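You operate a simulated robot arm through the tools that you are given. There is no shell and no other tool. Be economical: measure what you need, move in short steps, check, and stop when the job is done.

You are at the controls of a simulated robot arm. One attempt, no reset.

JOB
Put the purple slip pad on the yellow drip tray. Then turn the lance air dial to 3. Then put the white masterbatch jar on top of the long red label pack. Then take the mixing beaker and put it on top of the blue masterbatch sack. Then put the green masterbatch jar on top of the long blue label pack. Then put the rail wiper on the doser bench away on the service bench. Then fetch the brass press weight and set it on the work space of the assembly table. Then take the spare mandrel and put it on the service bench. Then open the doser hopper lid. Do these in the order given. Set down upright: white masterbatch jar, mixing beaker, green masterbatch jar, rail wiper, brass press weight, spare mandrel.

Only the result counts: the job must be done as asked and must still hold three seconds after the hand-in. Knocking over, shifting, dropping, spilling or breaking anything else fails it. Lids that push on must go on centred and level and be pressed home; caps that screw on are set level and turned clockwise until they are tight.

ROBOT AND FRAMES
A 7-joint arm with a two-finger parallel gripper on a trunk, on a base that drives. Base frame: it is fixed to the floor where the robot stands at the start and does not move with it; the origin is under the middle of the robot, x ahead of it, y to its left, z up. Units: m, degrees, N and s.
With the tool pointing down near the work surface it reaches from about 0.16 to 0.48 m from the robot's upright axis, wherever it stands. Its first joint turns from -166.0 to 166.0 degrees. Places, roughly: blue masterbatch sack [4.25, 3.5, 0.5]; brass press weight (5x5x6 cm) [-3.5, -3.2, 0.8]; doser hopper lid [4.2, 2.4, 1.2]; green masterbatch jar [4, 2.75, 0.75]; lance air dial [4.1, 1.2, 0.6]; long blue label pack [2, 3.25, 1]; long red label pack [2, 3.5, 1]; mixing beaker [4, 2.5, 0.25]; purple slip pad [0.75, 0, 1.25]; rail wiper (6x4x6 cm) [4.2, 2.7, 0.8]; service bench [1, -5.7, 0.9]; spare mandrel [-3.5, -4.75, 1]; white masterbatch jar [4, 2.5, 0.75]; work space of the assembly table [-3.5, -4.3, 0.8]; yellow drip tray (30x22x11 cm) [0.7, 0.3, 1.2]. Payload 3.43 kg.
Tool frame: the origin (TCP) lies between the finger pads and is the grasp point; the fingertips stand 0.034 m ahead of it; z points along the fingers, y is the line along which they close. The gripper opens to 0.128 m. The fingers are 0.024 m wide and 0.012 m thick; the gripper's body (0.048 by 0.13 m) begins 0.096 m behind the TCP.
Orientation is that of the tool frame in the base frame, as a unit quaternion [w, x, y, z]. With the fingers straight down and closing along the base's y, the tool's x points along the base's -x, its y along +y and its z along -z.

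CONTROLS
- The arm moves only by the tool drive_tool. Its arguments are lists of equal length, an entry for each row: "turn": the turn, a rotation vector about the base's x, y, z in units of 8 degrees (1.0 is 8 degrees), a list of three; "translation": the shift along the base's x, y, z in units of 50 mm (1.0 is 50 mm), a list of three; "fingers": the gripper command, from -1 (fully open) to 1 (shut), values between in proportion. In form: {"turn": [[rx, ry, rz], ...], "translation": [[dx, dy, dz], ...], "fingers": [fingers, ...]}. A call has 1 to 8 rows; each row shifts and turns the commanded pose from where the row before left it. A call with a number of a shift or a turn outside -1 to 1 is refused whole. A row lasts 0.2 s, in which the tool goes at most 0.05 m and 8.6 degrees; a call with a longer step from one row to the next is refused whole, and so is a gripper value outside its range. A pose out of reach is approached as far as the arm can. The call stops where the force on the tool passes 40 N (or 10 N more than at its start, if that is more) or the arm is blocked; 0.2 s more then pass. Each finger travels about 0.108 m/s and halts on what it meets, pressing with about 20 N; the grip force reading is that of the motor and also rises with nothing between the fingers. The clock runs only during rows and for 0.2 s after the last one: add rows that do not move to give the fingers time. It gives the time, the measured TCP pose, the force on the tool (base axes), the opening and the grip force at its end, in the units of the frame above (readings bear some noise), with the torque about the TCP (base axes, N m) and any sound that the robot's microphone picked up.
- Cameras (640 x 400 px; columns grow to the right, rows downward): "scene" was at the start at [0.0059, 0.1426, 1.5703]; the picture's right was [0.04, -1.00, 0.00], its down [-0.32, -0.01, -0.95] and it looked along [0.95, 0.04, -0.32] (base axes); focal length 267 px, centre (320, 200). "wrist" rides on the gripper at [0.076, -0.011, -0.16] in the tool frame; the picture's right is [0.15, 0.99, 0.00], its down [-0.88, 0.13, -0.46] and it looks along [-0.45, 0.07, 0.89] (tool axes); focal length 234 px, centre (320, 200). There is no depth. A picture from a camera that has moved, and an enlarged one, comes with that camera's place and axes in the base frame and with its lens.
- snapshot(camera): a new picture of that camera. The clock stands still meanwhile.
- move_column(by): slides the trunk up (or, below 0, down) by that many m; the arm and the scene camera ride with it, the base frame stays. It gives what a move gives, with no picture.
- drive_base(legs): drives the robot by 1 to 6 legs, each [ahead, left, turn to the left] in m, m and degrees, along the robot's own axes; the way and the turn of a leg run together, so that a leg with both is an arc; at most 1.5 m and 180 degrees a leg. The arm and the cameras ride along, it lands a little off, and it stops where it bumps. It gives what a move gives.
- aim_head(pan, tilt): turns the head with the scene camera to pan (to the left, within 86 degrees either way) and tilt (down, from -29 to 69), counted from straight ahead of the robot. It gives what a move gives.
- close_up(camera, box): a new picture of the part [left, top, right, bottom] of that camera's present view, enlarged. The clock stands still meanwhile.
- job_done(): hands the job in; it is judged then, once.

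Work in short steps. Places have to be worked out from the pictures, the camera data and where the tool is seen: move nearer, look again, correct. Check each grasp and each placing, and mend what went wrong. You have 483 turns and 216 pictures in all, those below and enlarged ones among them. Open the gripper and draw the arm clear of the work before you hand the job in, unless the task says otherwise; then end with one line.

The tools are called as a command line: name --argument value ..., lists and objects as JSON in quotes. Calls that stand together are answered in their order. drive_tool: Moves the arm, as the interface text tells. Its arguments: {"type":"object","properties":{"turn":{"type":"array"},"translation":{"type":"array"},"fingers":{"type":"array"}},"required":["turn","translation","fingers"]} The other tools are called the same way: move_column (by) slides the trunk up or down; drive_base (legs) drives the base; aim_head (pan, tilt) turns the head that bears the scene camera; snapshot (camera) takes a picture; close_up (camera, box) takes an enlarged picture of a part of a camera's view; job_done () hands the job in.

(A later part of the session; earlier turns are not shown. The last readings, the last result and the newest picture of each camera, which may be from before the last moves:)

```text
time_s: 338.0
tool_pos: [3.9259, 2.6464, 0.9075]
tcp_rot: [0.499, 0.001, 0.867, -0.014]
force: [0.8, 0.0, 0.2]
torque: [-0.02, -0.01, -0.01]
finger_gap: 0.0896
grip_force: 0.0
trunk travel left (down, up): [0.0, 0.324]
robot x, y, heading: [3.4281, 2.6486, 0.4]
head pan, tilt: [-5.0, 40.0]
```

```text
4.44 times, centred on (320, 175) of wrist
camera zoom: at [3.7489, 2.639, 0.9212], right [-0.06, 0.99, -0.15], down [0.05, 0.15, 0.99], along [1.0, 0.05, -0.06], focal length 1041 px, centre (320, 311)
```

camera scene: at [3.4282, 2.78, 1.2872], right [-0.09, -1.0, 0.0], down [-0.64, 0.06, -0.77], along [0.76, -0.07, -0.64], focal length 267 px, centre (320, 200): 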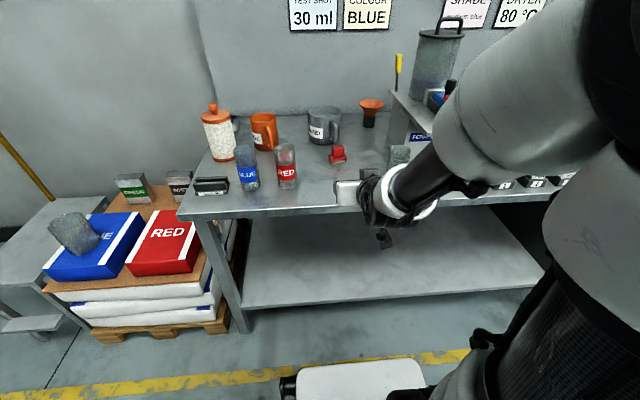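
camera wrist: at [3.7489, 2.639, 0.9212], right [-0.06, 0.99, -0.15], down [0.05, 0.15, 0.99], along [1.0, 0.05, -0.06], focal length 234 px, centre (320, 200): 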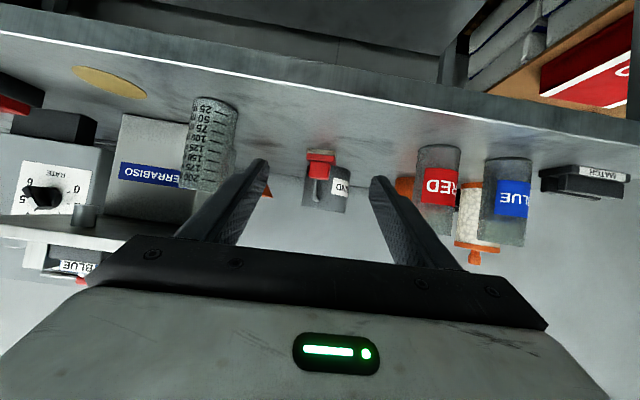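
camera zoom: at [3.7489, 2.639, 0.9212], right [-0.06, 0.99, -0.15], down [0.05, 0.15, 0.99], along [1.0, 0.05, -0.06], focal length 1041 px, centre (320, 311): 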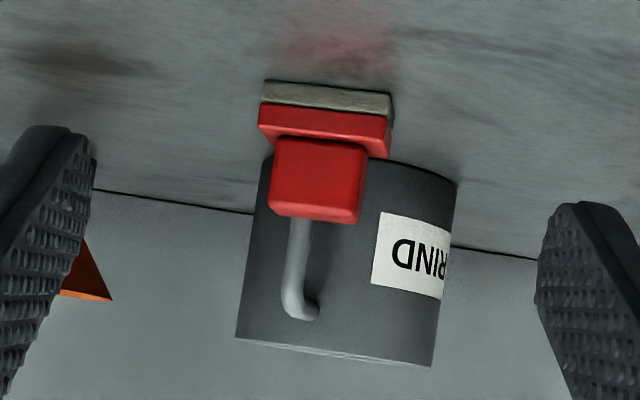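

Wiper handle ≈ (4.235, 2.65), z 0.81–0.845. I drive 0.13 m closer and look with the wrist camera.

drive_base --legs '[[0.13, 0, 0]]'

drive_tool --turn '[[0, 0, 0.1], [0, 0, 0], [0, 0, 0]]' --translation '[[0.7, 0, 0], [0.5, 0, 0], [0, 0, 0]]' --fingers '[-0.3, -0.3, -0.3]'

snapshot --camera "wrist"

```text
time_s: 339.3
tool_pos: [4.0526, 2.6463, 0.9082]
tcp_rot: [0.5, -0.001, 0.866, -0.013]
force: [0.2, 0.4, 0.6]
torque: [0.03, -0.04, 0.02]
finger_gap: 0.0894
grip_force: 0.1
trunk travel left (down, up): [0.0, 0.324]
robot x, y, heading: [3.5588, 2.6482, -0.1]
head pan, tilt: [-5.0, 40.0]
```

```text
time_s: 340.1
tool_pos: [4.1109, 2.6475, 0.9082]
tcp_rot: [0.5, -0.006, 0.866, -0.01]
force: [-0.2, -0.3, -0.1]
torque: [0.01, 0.0, 0.03]
finger_gap: 0.083
grip_force: 0.1
trunk travel left (down, up): [0.0, 0.324]
robot x, y, heading: [3.5563, 2.6483, 0.2]
head pan, tilt: [-5.0, 40.0]
```

```text
86 pictures are left
camera wrist: at [3.9353, 2.6366, 0.9214], right [-0.07, 0.99, -0.15], down [0.05, 0.15, 0.99], along [1.0, 0.07, -0.06], focal length 234 px, centre (320, 200)
```

wrist: 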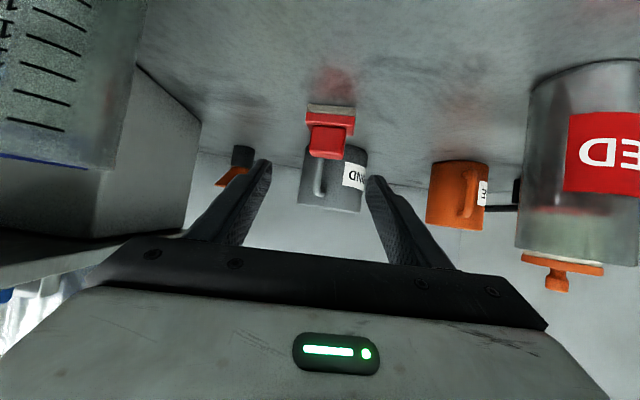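

Handle front ≈(4.222, 2.652, 0.831). Move in along the axis.

drive_tool --turn '[[0, 0, 0], [0, 0, 0], [0, 0, 0], [0, 0, 0], [0, 0, 0]]' --translation '[[0.6, 0.08, -0.32], [0.6, 0, -0.32], [0.6, 0, -0.32], [0.7, 0, -0.38], [0, 0, 0]]' --fingers '[-0.3, -0.3, -0.3, -0.3, -0.3]'

snapshot --camera "wrist"

```text
time_s: 341.3
tool_pos: [4.2367, 2.6531, 0.8413]
tcp_rot: [0.5, -0.006, 0.866, -0.01]
force: [1.4, 0.0, 0.3]
torque: [-0.02, -0.01, -0.03]
finger_gap: 0.0831
grip_force: 0.0
trunk travel left (down, up): [0.0, 0.324]
robot x, y, heading: [3.5581, 2.6487, -0.1]
head pan, tilt: [-5.0, 40.0]
```

```text
85 pictures are left
camera wrist: at [4.0616, 2.6419, 0.8556], right [-0.07, 0.99, -0.15], down [0.05, 0.15, 0.99], along [1.0, 0.07, -0.06], focal length 234 px, centre (320, 200)
```

wrist: 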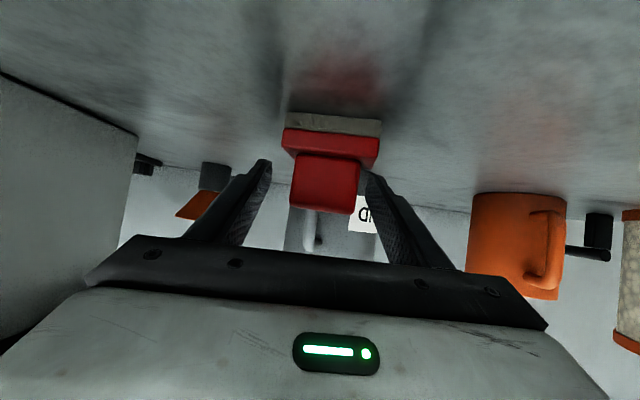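

Handle between the fingers. Close and lift slightly.

drive_tool --turn '[[0, 0, 0], [0, 0, 0], [0, 0, 0], [0, 0, 0], [0, 0, 0]]' --translation '[[-0.08, 0.08, 0], [0, 0, 0], [0, 0, 0], [0, 0, 0], [0, 0, 0]]' --fingers '[-0.2, 1, 1, 1, 1]'

drive_tool --turn '[[0, 0, 0], [0, 0, 0], [0, 0, 0], [0, 0, 0]]' --translation '[[0, 0, 0.2], [0, 0, 0.5], [0, 0, 0.6], [0, 0, 0]]' --fingers '[1, 1, 1, 1]'

snapshot --camera "wrist"

```text
time_s: 342.5
tool_pos: [4.234, 2.656, 0.8427]
tcp_rot: [0.5, -0.007, 0.866, -0.009]
force: [1.8, -0.8, 2.5]
torque: [0.08, 0.04, 0.04]
finger_gap: 0.0429
grip_force: 19.6
trunk travel left (down, up): [0.0, 0.324]
robot x, y, heading: [3.5588, 2.6479, 0.4]
head pan, tilt: [-5.0, 40.0]
```

```text
time_s: 343.5
tool_pos: [4.2353, 2.6556, 0.9052]
tcp_rot: [0.5, -0.006, 0.866, -0.01]
force: [0.3, 1.0, -0.7]
torque: [0.0, 0.0, 0.0]
finger_gap: 0.0425
grip_force: 20.4
trunk travel left (down, up): [0.0, 0.324]
robot x, y, heading: [3.5584, 2.6533, -0.3]
head pan, tilt: [-5.0, 40.0]
```

```text
84 pictures are left
camera wrist: at [4.0581, 2.6446, 0.9183], right [-0.07, 0.99, -0.15], down [0.05, 0.15, 0.99], along [1.0, 0.07, -0.06], focal length 234 px, centre (320, 200)
```

wrist: 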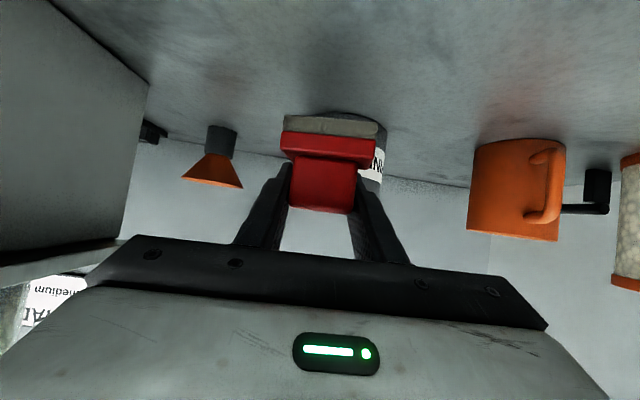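

Wiper held. Back out, tuck it in, and turn down the aisle (toward −y) to survey the way to the service bench.

drive_tool --turn '[[0, 0, 0], [0, 0, 0], [0, 0, 0]]' --translation '[[0, 0, 0.8], [0, 0, 0.6], [0, 0, 0]]' --fingers '[1, 1, 1]'

drive_base --legs '[[-0.46, 0, 0]]'

drive_tool --turn '[[0, 0, 0], [0, 0, 0], [0, 0, 0], [0, 0, 0], [0, 0, 0], [0, 0, 0]]' --translation '[[-0.8, 0, 0], [-0.8, 0, 0], [-0.8, 0, 0], [-0.8, 0, 0], [-0.4, 0, 0], [0, 0, 0]]' --fingers '[1, 1, 1, 1, 1, 1]'

drive_base --legs '[[0, 0, -90], [1.3, 0, 0]]'

aim_head --pan 0 --tilt 15

snapshot --camera "scene"

```text
time_s: 344.3
tool_pos: [4.234, 2.654, 0.9749]
tcp_rot: [0.499, -0.006, 0.866, -0.01]
force: [-0.4, 0.2, 0.2]
torque: [0.0, -0.03, 0.01]
finger_gap: 0.0424
grip_force: 20.0
trunk travel left (down, up): [0.0, 0.324]
robot x, y, heading: [3.5577, 2.6504, 0.1]
head pan, tilt: [-5.0, 40.0]
```

```text
time_s: 347.0
tool_pos: [3.7713, 2.6515, 0.9754]
tcp_rot: [0.499, -0.003, 0.866, -0.012]
force: [0.1, -0.3, -1.8]
torque: [0.01, -0.01, 0.01]
finger_gap: 0.0421
grip_force: 20.0
trunk travel left (down, up): [0.0, 0.324]
robot x, y, heading: [3.0936, 2.6505, -0.3]
head pan, tilt: [-5.0, 40.0]
```

```text
time_s: 348.4
tool_pos: [3.5923, 2.652, 0.9753]
tcp_rot: [0.499, -0.003, 0.866, -0.012]
force: [-0.2, -0.7, -0.9]
torque: [0.01, -0.01, 0.0]
finger_gap: 0.0417
grip_force: 20.2
trunk travel left (down, up): [0.0, 0.324]
robot x, y, heading: [3.0971, 2.6505, -0.4]
head pan, tilt: [-5.0, 40.0]
```

```text
time_s: 358.9
tool_pos: [3.0811, 0.85, 0.9746]
tcp_rot: [0.344, 0.611, 0.614, -0.362]
force: [0.2, 0.2, -0.5]
torque: [-0.02, 0.02, 0.01]
finger_gap: 0.0394
grip_force: 20.3
trunk travel left (down, up): [0.0, 0.324]
robot x, y, heading: [3.0847, 1.3418, -90.6]
head pan, tilt: [-5.0, 40.0]
```

```text
time_s: 359.8
tool_pos: [3.0807, 0.8492, 0.9748]
tcp_rot: [0.344, 0.612, 0.613, -0.362]
force: [0.2, 0.0, -0.7]
torque: [0.0, 0.0, 0.0]
finger_gap: 0.0395
grip_force: 20.4
trunk travel left (down, up): [0.0, 0.324]
robot x, y, heading: [3.0832, 1.3449, -90.7]
head pan, tilt: [0.0, 15.0]
```

```text
83 pictures are left
camera scene: at [3.2249, 1.3377, 1.3266], right [-1.0, 0.01, 0.0], down [0.0, 0.26, -0.97], along [-0.01, -0.97, -0.26], focal length 267 px, centre (320, 200)
```

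scene: 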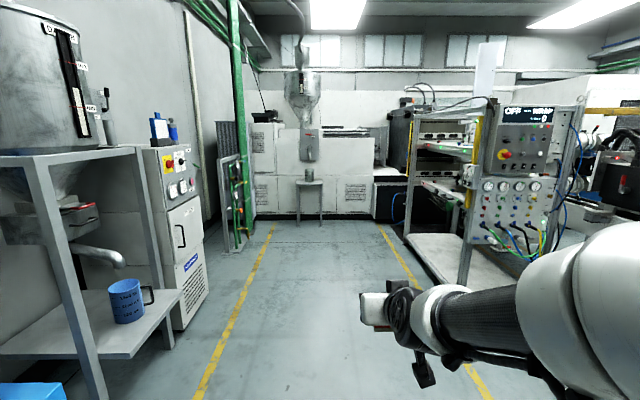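

The aisle dead-ends at the moulding machine. The finger gap shrank slightly, so I check the grip.

snapshot --camera "wrist"

```text
82 pictures are left
camera wrist: at [3.0722, 1.0261, 0.9885], right [0.99, 0.06, -0.15], down [0.15, -0.05, 0.99], along [0.06, -1.0, -0.06], focal length 234 px, centre (320, 200)
```

wrist: 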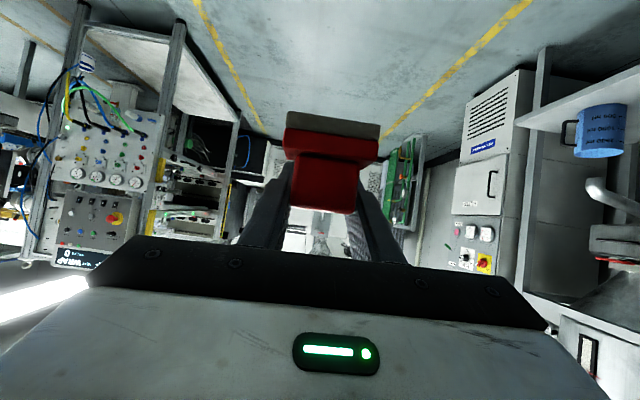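

The wiper just settled flat in the fingers. I go back around: up the aisle to y≈4.4, then along the rack's end lane facing −x.

drive_base --legs '[[-1.5, 0, 0.7], [-1.5, 0, 0], [0, 0, -90]]'

aim_head --pan 0 --tilt 25

snapshot --camera "scene"

```text
time_s: 378.4
tool_pos: [2.61, 4.3866, 0.9751]
tcp_rot: [-0.012, 0.866, 0.003, -0.5]
force: [0.2, -0.3, -0.7]
torque: [0.01, 0.02, 0.01]
finger_gap: 0.0392
grip_force: 20.3
trunk travel left (down, up): [0.0, 0.324]
robot x, y, heading: [3.109, 4.3898, 179.6]
head pan, tilt: [0.0, 15.0]
```

```text
time_s: 379.1
tool_pos: [2.6093, 4.3871, 0.9749]
tcp_rot: [-0.012, 0.866, 0.003, -0.499]
force: [0.7, 0.2, -1.2]
torque: [-0.01, 0.04, -0.01]
finger_gap: 0.0393
grip_force: 20.4
trunk travel left (down, up): [0.0, 0.324]
robot x, y, heading: [3.1048, 4.3844, 179.7]
head pan, tilt: [0.0, 25.0]
```

```text
81 pictures are left
camera scene: at [3.1037, 4.2462, 1.3105], right [0.01, 1.0, 0.0], down [0.42, 0.0, -0.91], along [-0.91, 0.01, -0.42], focal length 267 px, centre (320, 200)
```

scene: 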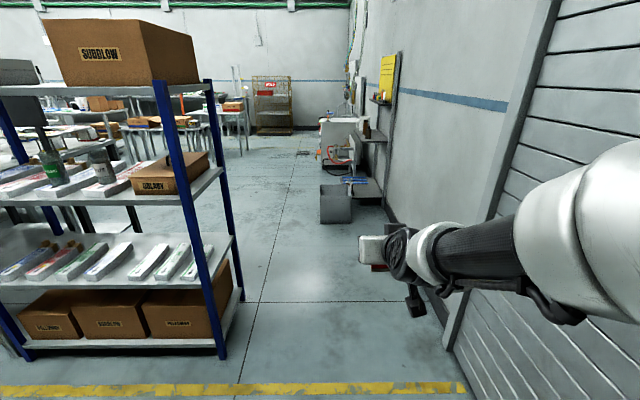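

Lane is clear. Drive along it, step left past the bin, continue to x≈−0.27, and turn to face −y.

drive_base --legs '[[0.9, 0, 0.3], [0.87, 0, 0], [0, 0.98, 0]]'

drive_base --legs '[[1.5, 0, 0], [0, 0, 90]]'

snapshot --camera "scene"

```text
time_s: 397.1
tool_pos: [0.8412, 3.4312, 0.9751]
tcp_rot: [-0.008, 0.866, 0.01, -0.5]
force: [-0.9, -0.7, -0.8]
torque: [0.0, 0.02, 0.01]
finger_gap: 0.0395
grip_force: 19.8
trunk travel left (down, up): [0.0, 0.324]
robot x, y, heading: [1.3362, 3.4405, -179.4]
head pan, tilt: [0.0, 25.0]
```

```text
time_s: 408.4
tool_pos: [-0.1699, 2.9393, 0.974]
tcp_rot: [0.343, 0.614, 0.611, -0.364]
force: [0.5, 0.3, -1.1]
torque: [-0.03, 0.0, -0.01]
finger_gap: 0.0394
grip_force: 19.9
trunk travel left (down, up): [0.0, 0.324]
robot x, y, heading: [-0.1667, 3.4331, -91.2]
head pan, tilt: [0.0, 25.0]
```

```text
80 pictures are left
camera scene: at [-0.0226, 3.4268, 1.3104], right [-1.0, 0.02, 0.0], down [0.01, 0.42, -0.91], along [-0.02, -0.91, -0.42], focal length 267 px, centre (320, 200)
```

scene: 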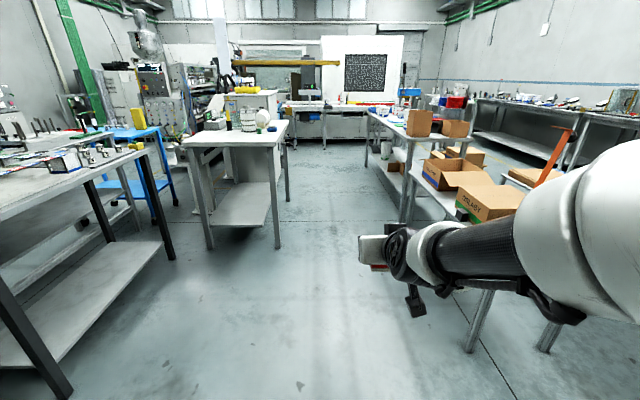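

Corridor between x≈−0.83 and 0.27. Drive down its middle (x≈−0.28) to y≈0.5 and look.

drive_base --legs '[[0, -0.11, 1.2], [1.45, 0, 0], [1.45, 0, 0]]'

aim_head --pan 0 --tilt 20

snapshot --camera "scene"

```text
time_s: 423.6
tool_pos: [-0.257, 0.0694, 0.9749]
tcp_rot: [0.347, 0.607, 0.618, -0.36]
force: [0.7, 0.5, -1.1]
torque: [0.0, -0.03, -0.01]
finger_gap: 0.0391
grip_force: 20.2
trunk travel left (down, up): [0.0, 0.324]
robot x, y, heading: [-0.2618, 0.5653, -89.9]
head pan, tilt: [0.0, 25.0]
```

```text
time_s: 424.3
tool_pos: [-0.2553, 0.0702, 0.9751]
tcp_rot: [0.347, 0.607, 0.618, -0.359]
force: [-0.3, -0.1, -0.6]
torque: [-0.04, -0.01, -0.03]
finger_gap: 0.0392
grip_force: 20.1
trunk travel left (down, up): [0.0, 0.324]
robot x, y, heading: [-0.2597, 0.5623, -89.7]
head pan, tilt: [0.0, 20.0]
```

```text
79 pictures are left
camera scene: at [-0.1193, 0.5595, 1.3185], right [-1.0, 0.0, 0.0], down [0.0, 0.34, -0.94], along [0.0, -0.94, -0.34], focal length 267 px, centre (320, 200)
```

scene: 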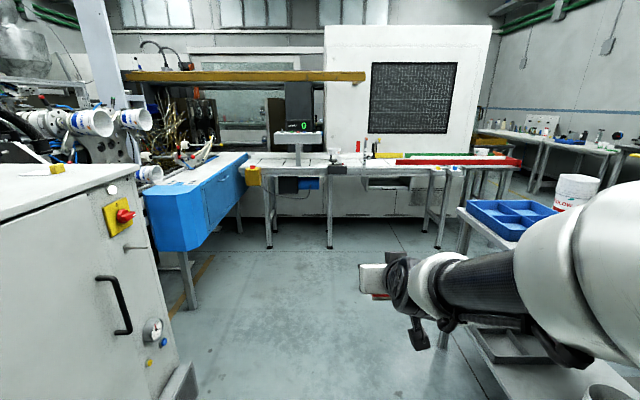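

Open strip between the right table (ends y≈−0.65) and the machine bench (front y≈−1.75). I move there and turn to face −x.

drive_base --legs '[[1.47, 0, 0], [0, 0, -90], [0, 0.3, 0]]'

snapshot --camera "scene"

```text
time_s: 438.8
tool_pos: [-0.7825, -1.23, 0.9743]
tcp_rot: [-0.02, 0.866, -0.011, -0.499]
force: [-0.6, 0.0, -0.3]
torque: [-0.01, 0.01, 0.01]
finger_gap: 0.0395
grip_force: 20.2
trunk travel left (down, up): [0.0, 0.324]
robot x, y, heading: [-0.2907, -1.2452, 177.4]
head pan, tilt: [0.0, 20.0]
```

```text
78 pictures are left
camera scene: at [-0.2947, -1.3871, 1.3185], right [0.04, 1.0, 0.0], down [0.34, -0.01, -0.94], along [-0.94, 0.04, -0.34], focal length 267 px, centre (320, 200)
```

scene: 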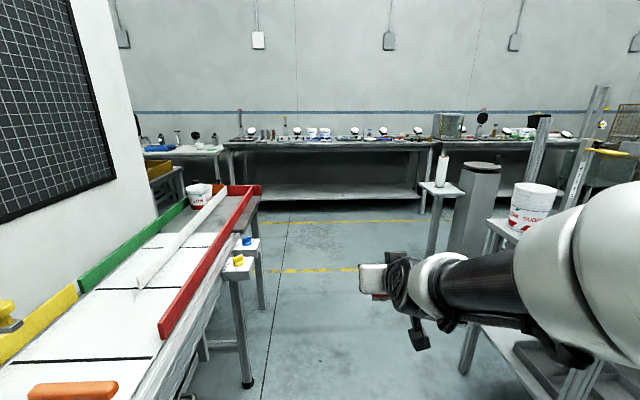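

Strip is clear (y −1.68…−0.6). Drive ahead 2.1 m and look toward −y.

drive_base --legs '[[0, -0.07, 2.6], [1.1, 0, 0], [1.05, 0, 0]]'

aim_head --pan 60 --tilt 20

snapshot --camera "scene"

```text
time_s: 450.5
tool_pos: [-2.9504, -1.199, 0.9747]
tcp_rot: [-0.005, 0.866, 0.015, -0.5]
force: [1.2, -0.5, -0.6]
torque: [0.0, 0.02, -0.01]
finger_gap: 0.0393
grip_force: 20.2
trunk travel left (down, up): [0.0, 0.324]
robot x, y, heading: [-2.4557, -1.1882, -178.8]
head pan, tilt: [0.0, 20.0]
```

```text
time_s: 451.8
tool_pos: [-2.9503, -1.1988, 0.9747]
tcp_rot: [-0.005, 0.866, 0.014, -0.499]
force: [-0.5, -0.5, -0.6]
torque: [-0.01, 0.03, -0.02]
finger_gap: 0.0392
grip_force: 20.2
trunk travel left (down, up): [0.0, 0.324]
robot x, y, heading: [-2.456, -1.1867, -179.0]
head pan, tilt: [60.0, 20.0]
```

```text
77 pictures are left
camera scene: at [-2.4058, -1.4068, 1.3185], right [-0.87, 0.48, 0.0], down [0.17, 0.3, -0.94], along [-0.46, -0.82, -0.34], focal length 267 px, centre (320, 200)
```

scene: 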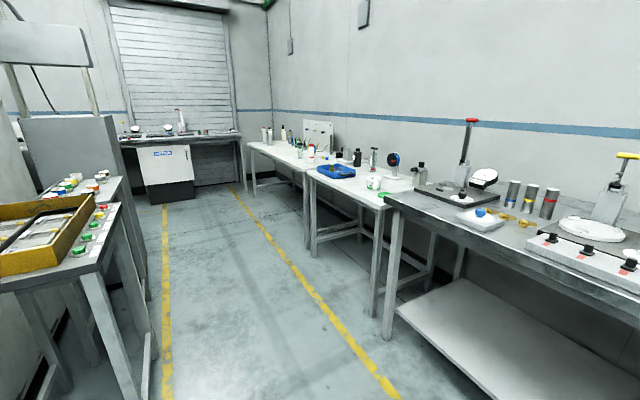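

The aisle runs down x≈−2.68. I drive along it to y≈−4.3 and look around.

drive_base --legs '[[0.23, 0, 0], [0, 0, 89], [1.5, 0, 0], [1.5, 0, 0]]'

aim_head --pan 45 --tilt 20

snapshot --camera "scene"

aim_head --pan -10 --tilt 25

snapshot --camera "scene"

```text
time_s: 471.5
tool_pos: [-2.6789, -4.6916, 0.9751]
tcp_rot: [0.346, 0.609, 0.616, -0.361]
force: [-0.1, -0.4, -1.1]
torque: [-0.01, 0.01, -0.01]
finger_gap: 0.0391
grip_force: 19.8
trunk travel left (down, up): [0.0, 0.324]
robot x, y, heading: [-2.6848, -4.1964, -90.1]
head pan, tilt: [60.0, 20.0]
```

```text
time_s: 472.2
tool_pos: [-2.6789, -4.6911, 0.9753]
tcp_rot: [0.346, 0.608, 0.617, -0.361]
force: [-0.8, 0.1, -1.7]
torque: [-0.01, 0.04, 0.03]
finger_gap: 0.0394
grip_force: 19.7
trunk travel left (down, up): [0.0, 0.324]
robot x, y, heading: [-2.6865, -4.1973, -89.8]
head pan, tilt: [45.0, 20.0]
```

```text
76 pictures are left
camera scene: at [-2.4753, -4.1738, 1.3185], right [-0.71, -0.71, 0.0], down [-0.24, 0.24, -0.94], along [0.66, -0.66, -0.34], focal length 267 px, centre (320, 200)
```

scene: 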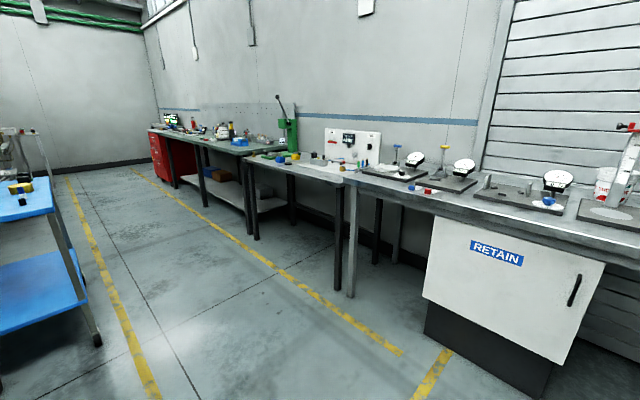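

```text
time_s: 473.5
tool_pos: [-2.6794, -4.691, 0.9749]
tcp_rot: [0.346, 0.609, 0.616, -0.36]
force: [0.1, 0.5, -1.0]
torque: [0.0, -0.01, -0.01]
finger_gap: 0.0393
grip_force: 20.1
trunk travel left (down, up): [0.0, 0.324]
robot x, y, heading: [-2.6849, -4.1992, -89.8]
head pan, tilt: [-10.0, 25.0]
```

```text
75 pictures are left
camera scene: at [-2.5571, -4.1987, 1.3104], right [-0.98, 0.17, 0.0], down [0.07, 0.42, -0.91], along [-0.16, -0.89, -0.42], focal length 267 px, centre (320, 200)
```

scene: 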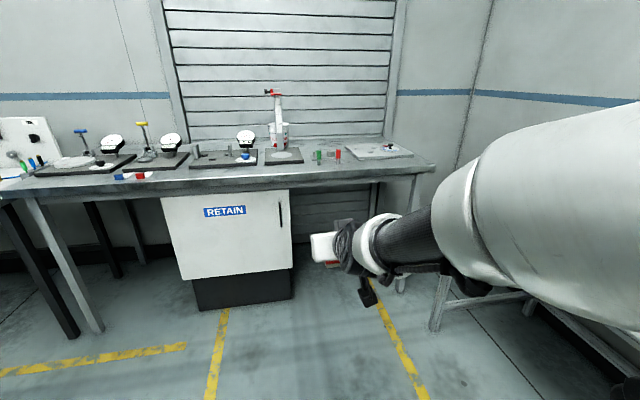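

The service bench is the one with the green vise area near (1, −5.7). I drive to the corner, turn left and go along that aisle (y≈−4.7).

drive_base --legs '[[0.48, 0, 0], [0, 0, 89.8], [1.4, 0, 0], [1.4, 0, 0]]'

aim_head --pan -40 --tilt 20

snapshot --camera "scene"

```text
time_s: 493.4
tool_pos: [0.6094, -4.6731, 0.9756]
tcp_rot: [0.499, -0.012, 0.866, -0.006]
force: [0.7, -0.9, -0.4]
torque: [0.01, -0.03, -0.01]
finger_gap: 0.0395
grip_force: 20.1
trunk travel left (down, up): [0.0, 0.324]
robot x, y, heading: [0.1145, -4.6841, 0.4]
head pan, tilt: [-10.0, 25.0]
```

```text
time_s: 494.3
tool_pos: [0.609, -4.6728, 0.9744]
tcp_rot: [0.499, -0.012, 0.866, -0.007]
force: [-0.3, 0.2, -0.4]
torque: [0.0, -0.06, 0.05]
finger_gap: 0.0391
grip_force: 20.1
trunk travel left (down, up): [0.0, 0.324]
robot x, y, heading: [0.1152, -4.6826, 0.8]
head pan, tilt: [-40.0, 20.0]
```

```text
74 pictures are left
camera scene: at [0.1154, -4.5708, 1.3126], right [-0.27, -0.96, 0.0], down [-0.39, 0.11, -0.92], along [0.88, -0.24, -0.4], focal length 267 px, centre (320, 200)
```

scene: 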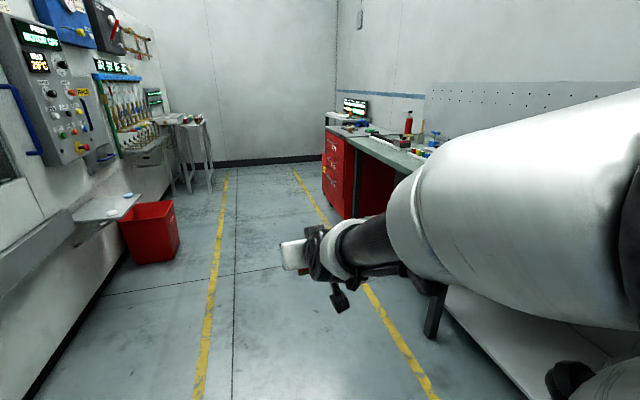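

I move ahead to x≈0.7 and turn to face the bench.

drive_base --legs '[[0.6, 0.1, 0], [0, 0, -90.8]]'

aim_head --pan 10 --tilt 30

snapshot --camera "scene"

```text
time_s: 501.8
tool_pos: [0.7105, -5.0732, 0.9751]
tcp_rot: [0.341, 0.617, 0.608, -0.365]
force: [-0.5, 0.2, -0.4]
torque: [-0.04, -0.01, 0.04]
finger_gap: 0.0392
grip_force: 20.0
trunk travel left (down, up): [0.0, 0.324]
robot x, y, heading: [0.7216, -4.5808, -91.6]
head pan, tilt: [-40.0, 20.0]
```

```text
time_s: 503.0
tool_pos: [0.7112, -5.0742, 0.9766]
tcp_rot: [0.34, 0.617, 0.608, -0.365]
force: [-0.8, 0.7, -1.1]
torque: [0.0, -0.02, 0.01]
finger_gap: 0.0394
grip_force: 20.2
trunk travel left (down, up): [0.0, 0.324]
robot x, y, heading: [0.72, -4.5817, -91.8]
head pan, tilt: [10.0, 30.0]
```

```text
73 pictures are left
camera scene: at [0.879, -4.5848, 1.3025], right [-0.99, -0.14, 0.0], down [-0.07, 0.49, -0.87], along [0.12, -0.86, -0.5], focal length 267 px, centre (320, 200)
```

scene: 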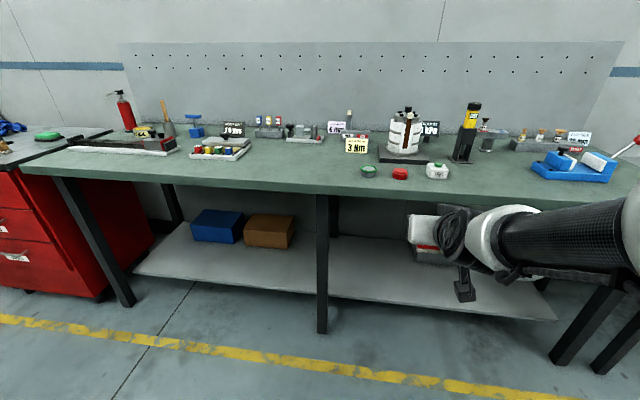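

Bench top ≈0.87, front edge y≈−5.43; free spot around (1.10, −5.60). I shift left and drive up to it.

drive_base --legs '[[0, 0.38, 1.8], [0.42, 0, 0]]'

snapshot --camera "scene"

snapshot --camera "wrist"

```text
time_s: 509.4
tool_pos: [1.0978, -5.5029, 0.9752]
tcp_rot: [0.346, 0.609, 0.616, -0.36]
force: [0.2, -0.4, -0.8]
torque: [-0.02, 0.01, 0.02]
finger_gap: 0.0393
grip_force: 20.2
trunk travel left (down, up): [0.0, 0.324]
robot x, y, heading: [1.0934, -5.0089, -90.3]
head pan, tilt: [10.0, 30.0]
```

```text
72 pictures are left
camera scene: at [1.2525, -5.0094, 1.3025], right [-0.99, -0.17, 0.0], down [-0.09, 0.49, -0.87], along [0.15, -0.85, -0.5], focal length 267 px, centre (320, 200)
```

scene: 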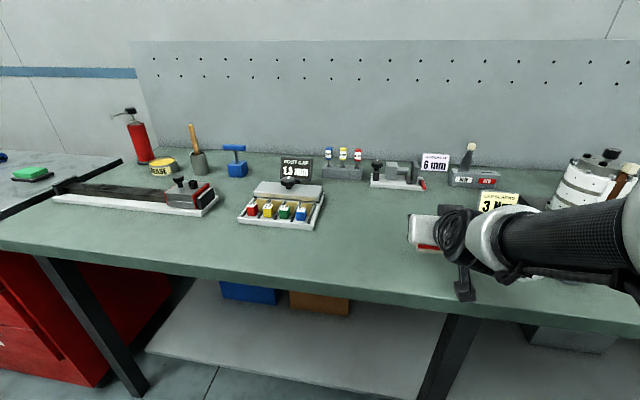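

```text
71 pictures are left
camera wrist: at [1.0865, -5.3264, 0.9886], right [0.99, 0.07, -0.15], down [0.15, -0.05, 0.99], along [0.06, -1.0, -0.06], focal length 234 px, centre (320, 200)
```

wrist: 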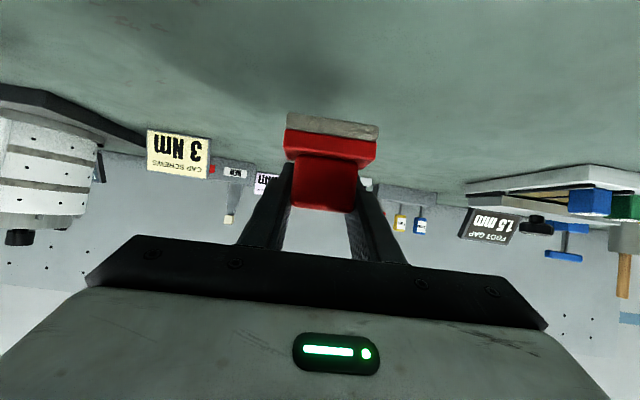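

Path clear. Move 7 cm further in and lower toward the bench.

drive_tool --turn '[[0, 0, 0], [0, 0, 0], [0, 0, 0], [0, 0, 0], [0, 0, 0]]' --translation '[[0.1, -0.7, 0], [0, -0.7, 0], [0, 0, -0.4], [0, 0, -0.3], [0, 0, 0]]' --fingers '[1, 1, 1, 1, 1]'

snapshot --camera "wrist"

```text
time_s: 510.6
tool_pos: [1.1013, -5.5736, 0.9418]
tcp_rot: [0.347, 0.609, 0.614, -0.363]
force: [-2.7, -0.7, 14.5]
torque: [0.5, -0.32, 0.06]
finger_gap: 0.0396
grip_force: 20.2
trunk travel left (down, up): [0.0, 0.324]
robot x, y, heading: [1.0914, -5.0069, -90.2]
head pan, tilt: [10.0, 30.0]
```

```text
70 pictures are left
camera wrist: at [1.0917, -5.3967, 0.9546], right [0.99, 0.07, -0.15], down [0.15, -0.04, 0.99], along [0.06, -1.0, -0.05], focal length 234 px, centre (320, 200)
```

wrist: 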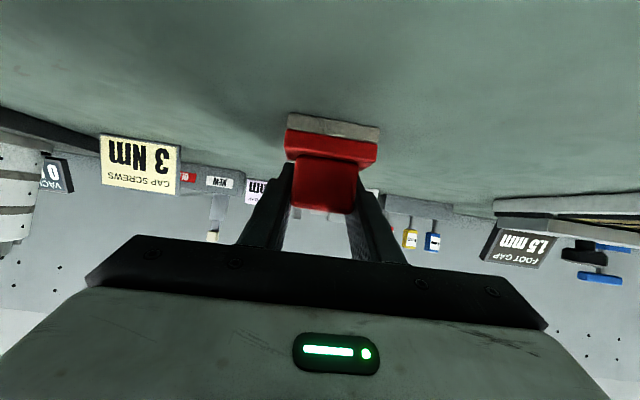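

Contact already (14 N). Release slowly.

drive_tool --turn '[[0, 0, 0], [0, 0, 0], [0, 0, 0], [0, 0, 0], [0, 0, 0], [0, 0, 0]]' --translation '[[0, 0, 0.02], [0, 0, 0], [0, 0, 0], [0, 0, 0], [0, 0, 0], [0, 0, 0]]' --fingers '[1, 0.3, 0.2, 0, -0.3, -0.3]'

drive_tool --turn '[[0, 0, 0], [0, 0, 0], [0, 0, 0], [0, 0, 0], [0, 0, 0]]' --translation '[[0, 0.4, 0.3], [0, 0.7, 0.4], [0, 0.7, 0.4], [0, 0.2, 0.4], [0, 0, 0]]' --fingers '[-0.3, -0.3, -0.3, -0.3, -0.3]'

snapshot --camera "wrist"

```text
time_s: 511.9
tool_pos: [1.1026, -5.5726, 0.9398]
tcp_rot: [0.345, 0.609, 0.616, -0.361]
force: [-0.5, -0.1, 0.6]
torque: [-0.02, 0.0, -0.02]
finger_gap: 0.0834
grip_force: 0.0
trunk travel left (down, up): [0.0, 0.324]
robot x, y, heading: [1.0979, -5.009, -90.1]
head pan, tilt: [10.0, 30.0]
```

```text
time_s: 513.1
tool_pos: [1.1024, -5.4719, 1.019]
tcp_rot: [0.345, 0.609, 0.616, -0.361]
force: [0.6, 0.2, -0.3]
torque: [-0.04, -0.02, -0.01]
finger_gap: 0.0832
grip_force: 0.0
trunk travel left (down, up): [0.0, 0.324]
robot x, y, heading: [1.0923, -5.0094, -90.2]
head pan, tilt: [10.0, 30.0]
```

```text
69 pictures are left
camera wrist: at [1.0913, -5.2951, 1.0321], right [0.99, 0.07, -0.15], down [0.15, -0.05, 0.99], along [0.06, -1.0, -0.06], focal length 234 px, centre (320, 200)
```

wrist: 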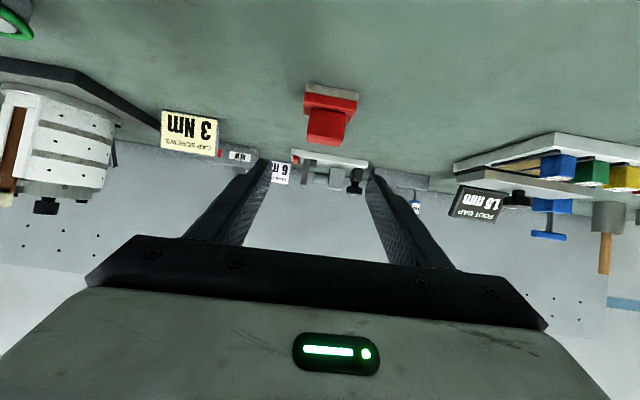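

The wiper stands on the service bench. Next the brass weight: drive back along the aisle, facing −x, to the assembly table.

drive_base --legs '[[-0.35, 0, 0], [0, 0, -90], [1.3, 0, 0], [1.3, 0, 0], [1.15, 0, 0]]'

aim_head --pan 0 --tilt 30

snapshot --camera "scene"

```text
time_s: 537.1
tool_pos: [-3.1327, -4.7069, 1.0184]
tcp_rot: [-0.004, 0.866, 0.016, -0.499]
force: [-0.1, -0.2, 0.5]
torque: [0.01, 0.01, 0.0]
finger_gap: 0.0832
grip_force: 0.0
trunk travel left (down, up): [0.0, 0.324]
robot x, y, heading: [-2.6669, -4.6845, -178.5]
head pan, tilt: [10.0, 30.0]
```

```text
time_s: 537.8
tool_pos: [-3.131, -4.7062, 1.0186]
tcp_rot: [-0.004, 0.866, 0.016, -0.5]
force: [-0.3, 0.3, 0.1]
torque: [0.0, -0.01, 0.0]
finger_gap: 0.0831
grip_force: 0.0
trunk travel left (down, up): [0.0, 0.324]
robot x, y, heading: [-2.6704, -4.6897, -178.9]
head pan, tilt: [0.0, 30.0]
```

```text
68 pictures are left
camera scene: at [-2.6641, -4.8292, 1.3025], right [-0.02, 1.0, 0.0], down [0.5, 0.01, -0.87], along [-0.87, -0.02, -0.5], focal length 267 px, centre (320, 200)
```

scene: 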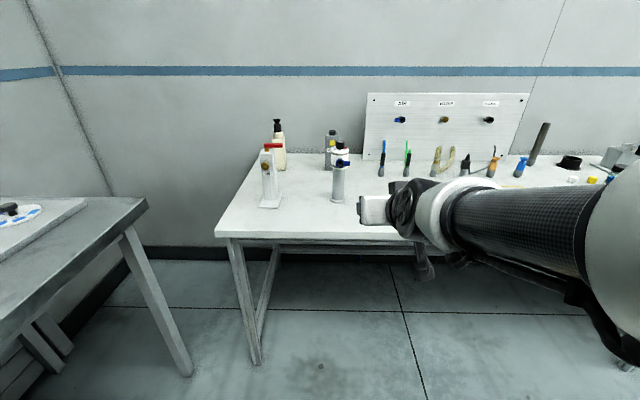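

The white table is the assembly table (top ≈0.775, front x≈−3.33); the metal cylinder at (−3.58, −4.78) should be the spare mandrel. I strafe to see the work space and weight.

drive_base --legs '[[0, -0.95, -1.1]]'

snapshot --camera "scene"

```text
time_s: 547.3
tool_pos: [-3.1456, -3.7556, 1.019]
tcp_rot: [-0.007, 0.866, 0.011, -0.5]
force: [0.2, 0.5, 0.3]
torque: [0.0, -0.03, 0.02]
finger_gap: 0.0832
grip_force: 0.1
trunk travel left (down, up): [0.0, 0.324]
robot x, y, heading: [-2.6769, -3.7432, -179.5]
head pan, tilt: [0.0, 30.0]
```

```text
67 pictures are left
camera scene: at [-2.6794, -3.8837, 1.3024], right [-0.01, 1.0, 0.0], down [0.5, 0.0, -0.87], along [-0.87, -0.01, -0.5], focal length 267 px, centre (320, 200)
```

scene: 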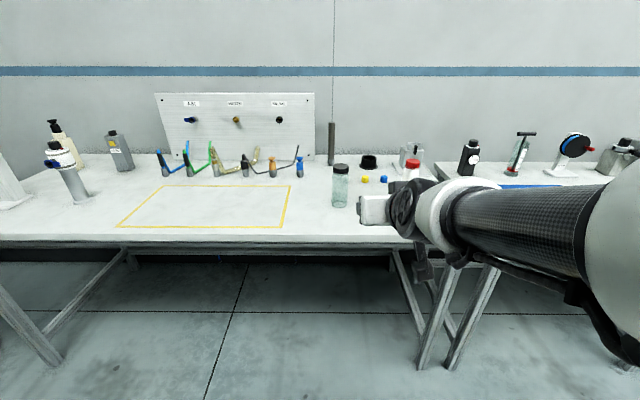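

The yellow rectangle is the work space. I enlarge the left items and the right part.

close_up --camera "scene" --box '[0, 100, 180, 240]'

close_up --camera "scene" --box '[310, 100, 640, 240]'

```text
2.86 times, centred on (90, 170) of scene
camera zoom: at [-2.6794, -3.8837, 1.3024], right [-0.01, 1.0, 0.0], down [0.5, 0.0, -0.87], along [-0.87, -0.01, -0.5], focal length 762 px, centre (977, 286)
```

zoom: 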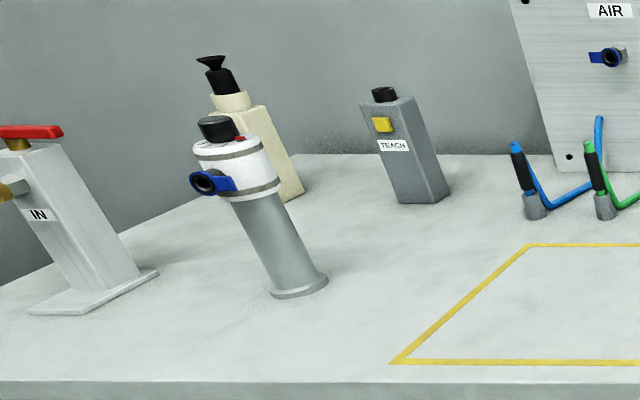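

```text
1.94 times, centred on (475, 170) of scene
camera zoom: at [-2.6794, -3.8837, 1.3024], right [-0.01, 1.0, 0.0], down [0.5, 0.0, -0.87], along [-0.87, -0.01, -0.5], focal length 517 px, centre (19, 258)
```

zoom: 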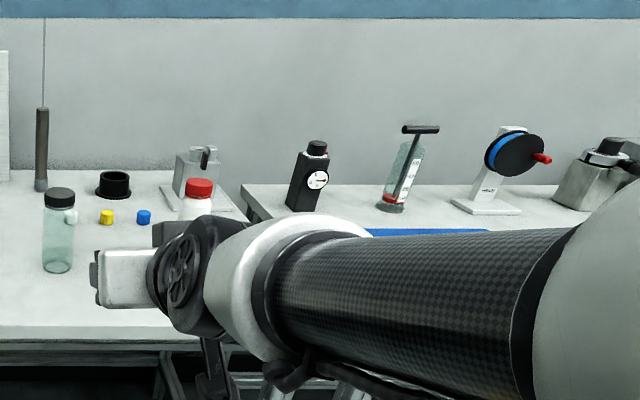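

Work space spans x −3.41…−3.72, y −4.57…−4.02. Now go look at the weight near y≈−3.2.

drive_base --legs '[[0, -0.6, 0]]'

snapshot --camera "scene"

snapshot --camera "wrist"

```text
time_s: 553.5
tool_pos: [-3.1493, -3.1462, 1.0179]
tcp_rot: [-0.01, 0.867, 0.006, -0.499]
force: [0.1, 0.1, 0.5]
torque: [0.02, -0.01, -0.02]
finger_gap: 0.0831
grip_force: 0.0
trunk travel left (down, up): [0.0, 0.324]
robot x, y, heading: [-2.6851, -3.1355, -180.0]
head pan, tilt: [0.0, 30.0]
```

```text
64 pictures are left
camera scene: at [-2.683, -3.278, 1.3024], right [0.0, 1.0, 0.0], down [0.5, 0.0, -0.87], along [-0.87, 0.0, -0.5], focal length 267 px, centre (320, 200)
```

scene: 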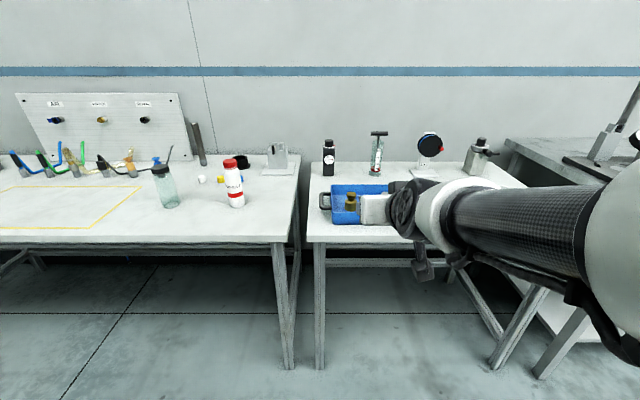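

```text
63 pictures are left
camera wrist: at [-2.9726, -3.1346, 1.0319], right [0.07, -0.99, -0.15], down [-0.05, -0.15, 0.99], along [-1.0, -0.07, -0.06], focal length 234 px, centre (320, 200)
```

wrist: 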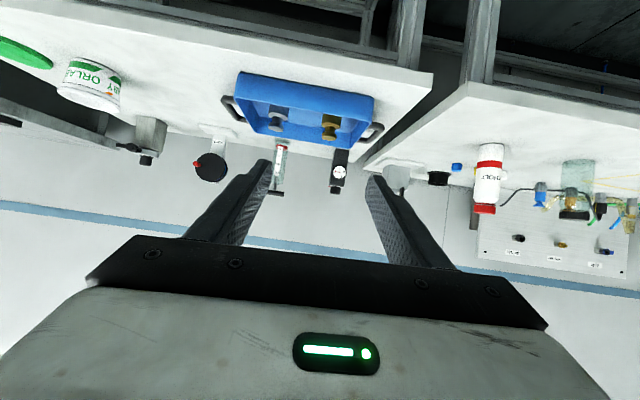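

close_up --camera "wrist" --box '[220, 60, 400, 170]'

close_up --camera "scene" --box '[310, 165, 406, 225]'

```text
3.56 times, centred on (310, 115) of wrist
camera zoom: at [-2.9726, -3.1346, 1.0319], right [0.07, -0.99, -0.15], down [-0.05, -0.15, 0.99], along [-1.0, -0.07, -0.06], focal length 833 px, centre (356, 502)
```

zoom: 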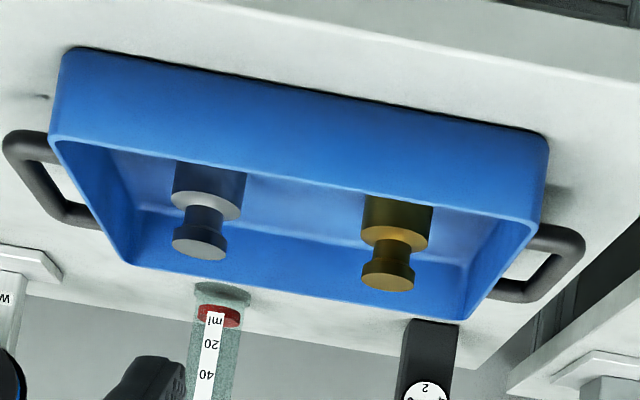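

```text
6.67 times, centred on (358, 195) of scene
camera zoom: at [-2.683, -3.278, 1.3024], right [0.0, 1.0, 0.0], down [0.5, 0.0, -0.87], along [-0.87, 0.0, -0.5], focal length 1777 px, centre (67, 233)
```

zoom: 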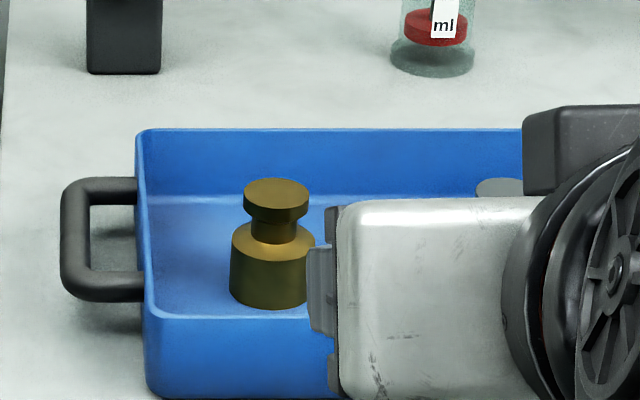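

The brass weight sits in the blue tray at about (−3.525, −3.17). I steepen the tool to 45° and drive closer.

drive_base --legs '[[0.25, 0.022, 0]]'

drive_tool --turn '[[0, -0.9, 0], [0, -0.975, 0], [0, 0, 0], [0, 0, 0]]' --translation '[[0, 0, -0.3], [0, 0, -0.4], [-0.1, 0, -0.3], [0, 0, 0]]' --fingers '[-0.3, -0.3, -0.3, -0.3]'

snapshot --camera "wrist"

snapshot --camera "scene"

```text
time_s: 555.4
tool_pos: [-3.4009, -3.1662, 1.0182]
tcp_rot: [-0.011, 0.866, 0.005, -0.5]
force: [-0.3, -0.1, 0.2]
torque: [-0.02, 0.04, -0.03]
finger_gap: 0.0831
grip_force: 0.1
trunk travel left (down, up): [0.0, 0.324]
robot x, y, heading: [-2.9374, -3.156, 179.9]
head pan, tilt: [0.0, 30.0]
```

```text
time_s: 556.4
tool_pos: [-3.406, -3.1722, 0.9701]
tcp_rot: [-0.007, 0.924, 0.013, -0.381]
force: [-0.1, 0.6, -0.3]
torque: [-0.01, -0.01, -0.01]
finger_gap: 0.0832
grip_force: 0.0
trunk travel left (down, up): [0.0, 0.324]
robot x, y, heading: [-2.937, -3.157, 179.8]
head pan, tilt: [0.0, 30.0]
```

```text
60 pictures are left
camera wrist: at [-3.2397, -3.1587, 1.0277], right [0.12, -0.98, -0.13], down [-0.3, -0.16, 0.94], along [-0.95, -0.07, -0.31], focal length 234 px, centre (320, 200)
```

wrist: 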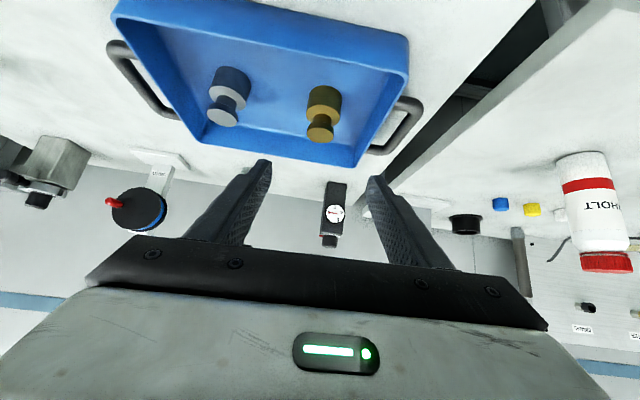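

```text
59 pictures are left
camera scene: at [-2.9189, -3.3477, 1.2955], right [-0.54, 0.84, 0.0], down [0.47, 0.31, -0.82], along [-0.69, -0.45, -0.57], focal length 267 px, centre (320, 200)
```

scene: 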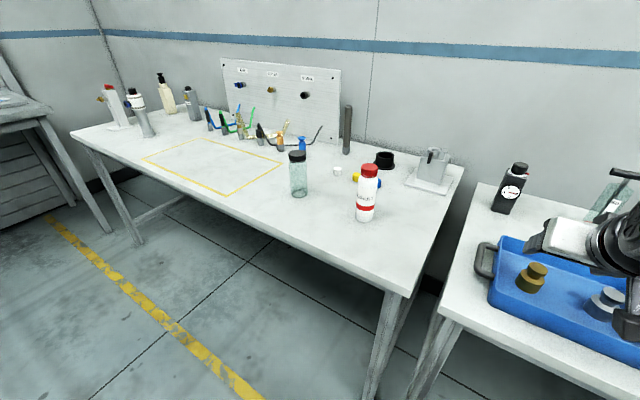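

Weight neck ≈ (−3.495, −3.168). Approach along the 45° axis, stopping 5 cm short to check.

drive_tool --turn '[[0, 0, 0], [0, 0, 0], [0, 0, 0], [0, 0, 0]]' --translation '[[0.2, 0.06, -0.6], [-0.5, 0, -0.6], [-0.4, 0, -0.5], [0, 0, 0]]' --fingers '[-0.3, -0.3, -0.3, -0.3]'

snapshot --camera "wrist"

close_up --camera "scene" --box '[470, 200, 640, 306]'

```text
time_s: 557.4
tool_pos: [-3.4328, -3.1642, 0.8933]
tcp_rot: [-0.014, 0.924, 0.01, -0.382]
force: [-0.3, -1.3, 0.6]
torque: [0.0, -0.02, -0.05]
finger_gap: 0.0833
grip_force: 0.1
out of reach, approached as far as the arm can: row 3
trunk travel left (down, up): [0.0, 0.324]
robot x, y, heading: [-2.9345, -3.1561, 180.0]
head pan, tilt: [0.0, 30.0]
```

```text
58 pictures are left
camera wrist: at [-3.2662, -3.1534, 0.9529], right [0.11, -0.98, -0.14], down [-0.3, -0.16, 0.94], along [-0.95, -0.06, -0.31], focal length 234 px, centre (320, 200)
```

wrist: 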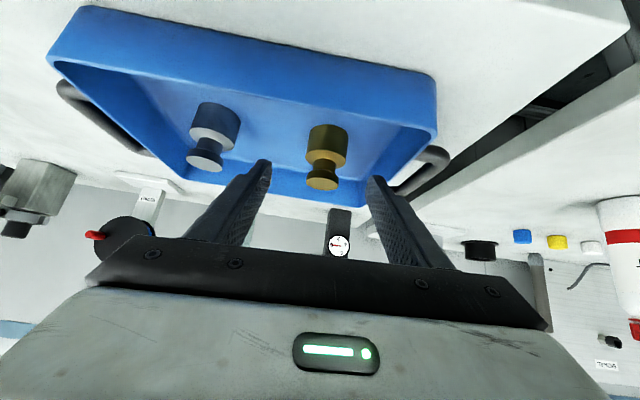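

```text
3.76 times, centred on (555, 253) of scene
camera zoom: at [-2.9351, -3.3001, 1.3023], right [0.0, 1.0, 0.0], down [0.5, 0.0, -0.87], along [-0.87, 0.0, -0.5], focal length 1004 px, centre (-565, 0)
```

zoom: 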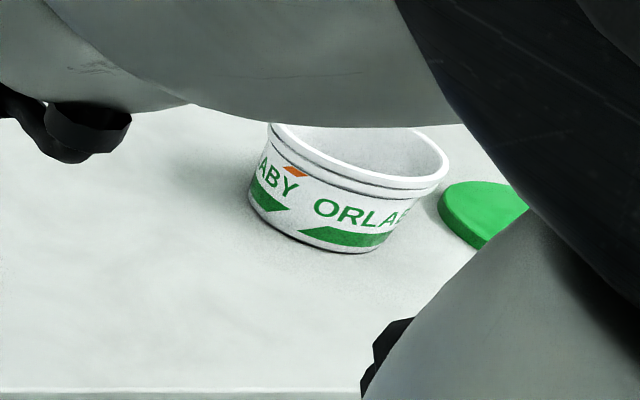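

Arm was too folded; I back the base 6 cm, then approach to 2.5 cm above the final height.

drive_base --legs '[[-0.06, 0, 0]]'

drive_tool --turn '[[0, 0, 0], [0, 0, 0], [0, 0, 0], [0, 0, 0]]' --translation '[[-0.7, 0, 0], [-0.5, 0, -0.2], [-0.4, 0, -0.4], [0, 0, 0]]' --fingers '[-0.3, -0.3, -0.3, -0.3]'

snapshot --camera "wrist"

```text
time_s: 558.4
tool_pos: [-3.3735, -3.1639, 0.8931]
tcp_rot: [-0.013, 0.925, 0.01, -0.381]
force: [0.3, 0.1, 0.3]
torque: [0.05, 0.03, 0.01]
finger_gap: 0.083
grip_force: 0.0
trunk travel left (down, up): [0.0, 0.324]
robot x, y, heading: [-2.8796, -3.1612, 180.1]
head pan, tilt: [0.0, 30.0]
```

```text
time_s: 559.4
tool_pos: [-3.4215, -3.1642, 0.8707]
tcp_rot: [-0.014, 0.925, 0.01, -0.38]
force: [0.4, -0.8, 0.4]
torque: [0.04, -0.01, -0.06]
finger_gap: 0.083
grip_force: 0.0
out of reach, approached as far as the arm can: row 1, 2
trunk travel left (down, up): [0.0, 0.324]
robot x, y, heading: [-2.8789, -3.1572, 179.8]
head pan, tilt: [0.0, 30.0]
```

```text
56 pictures are left
camera wrist: at [-3.2569, -3.1535, 0.9303], right [0.11, -0.98, -0.14], down [-0.3, -0.16, 0.94], along [-0.95, -0.06, -0.32], focal length 234 px, centre (320, 200)
```

wrist: 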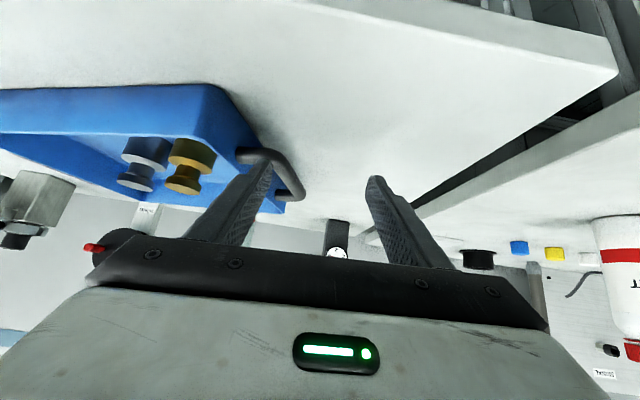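

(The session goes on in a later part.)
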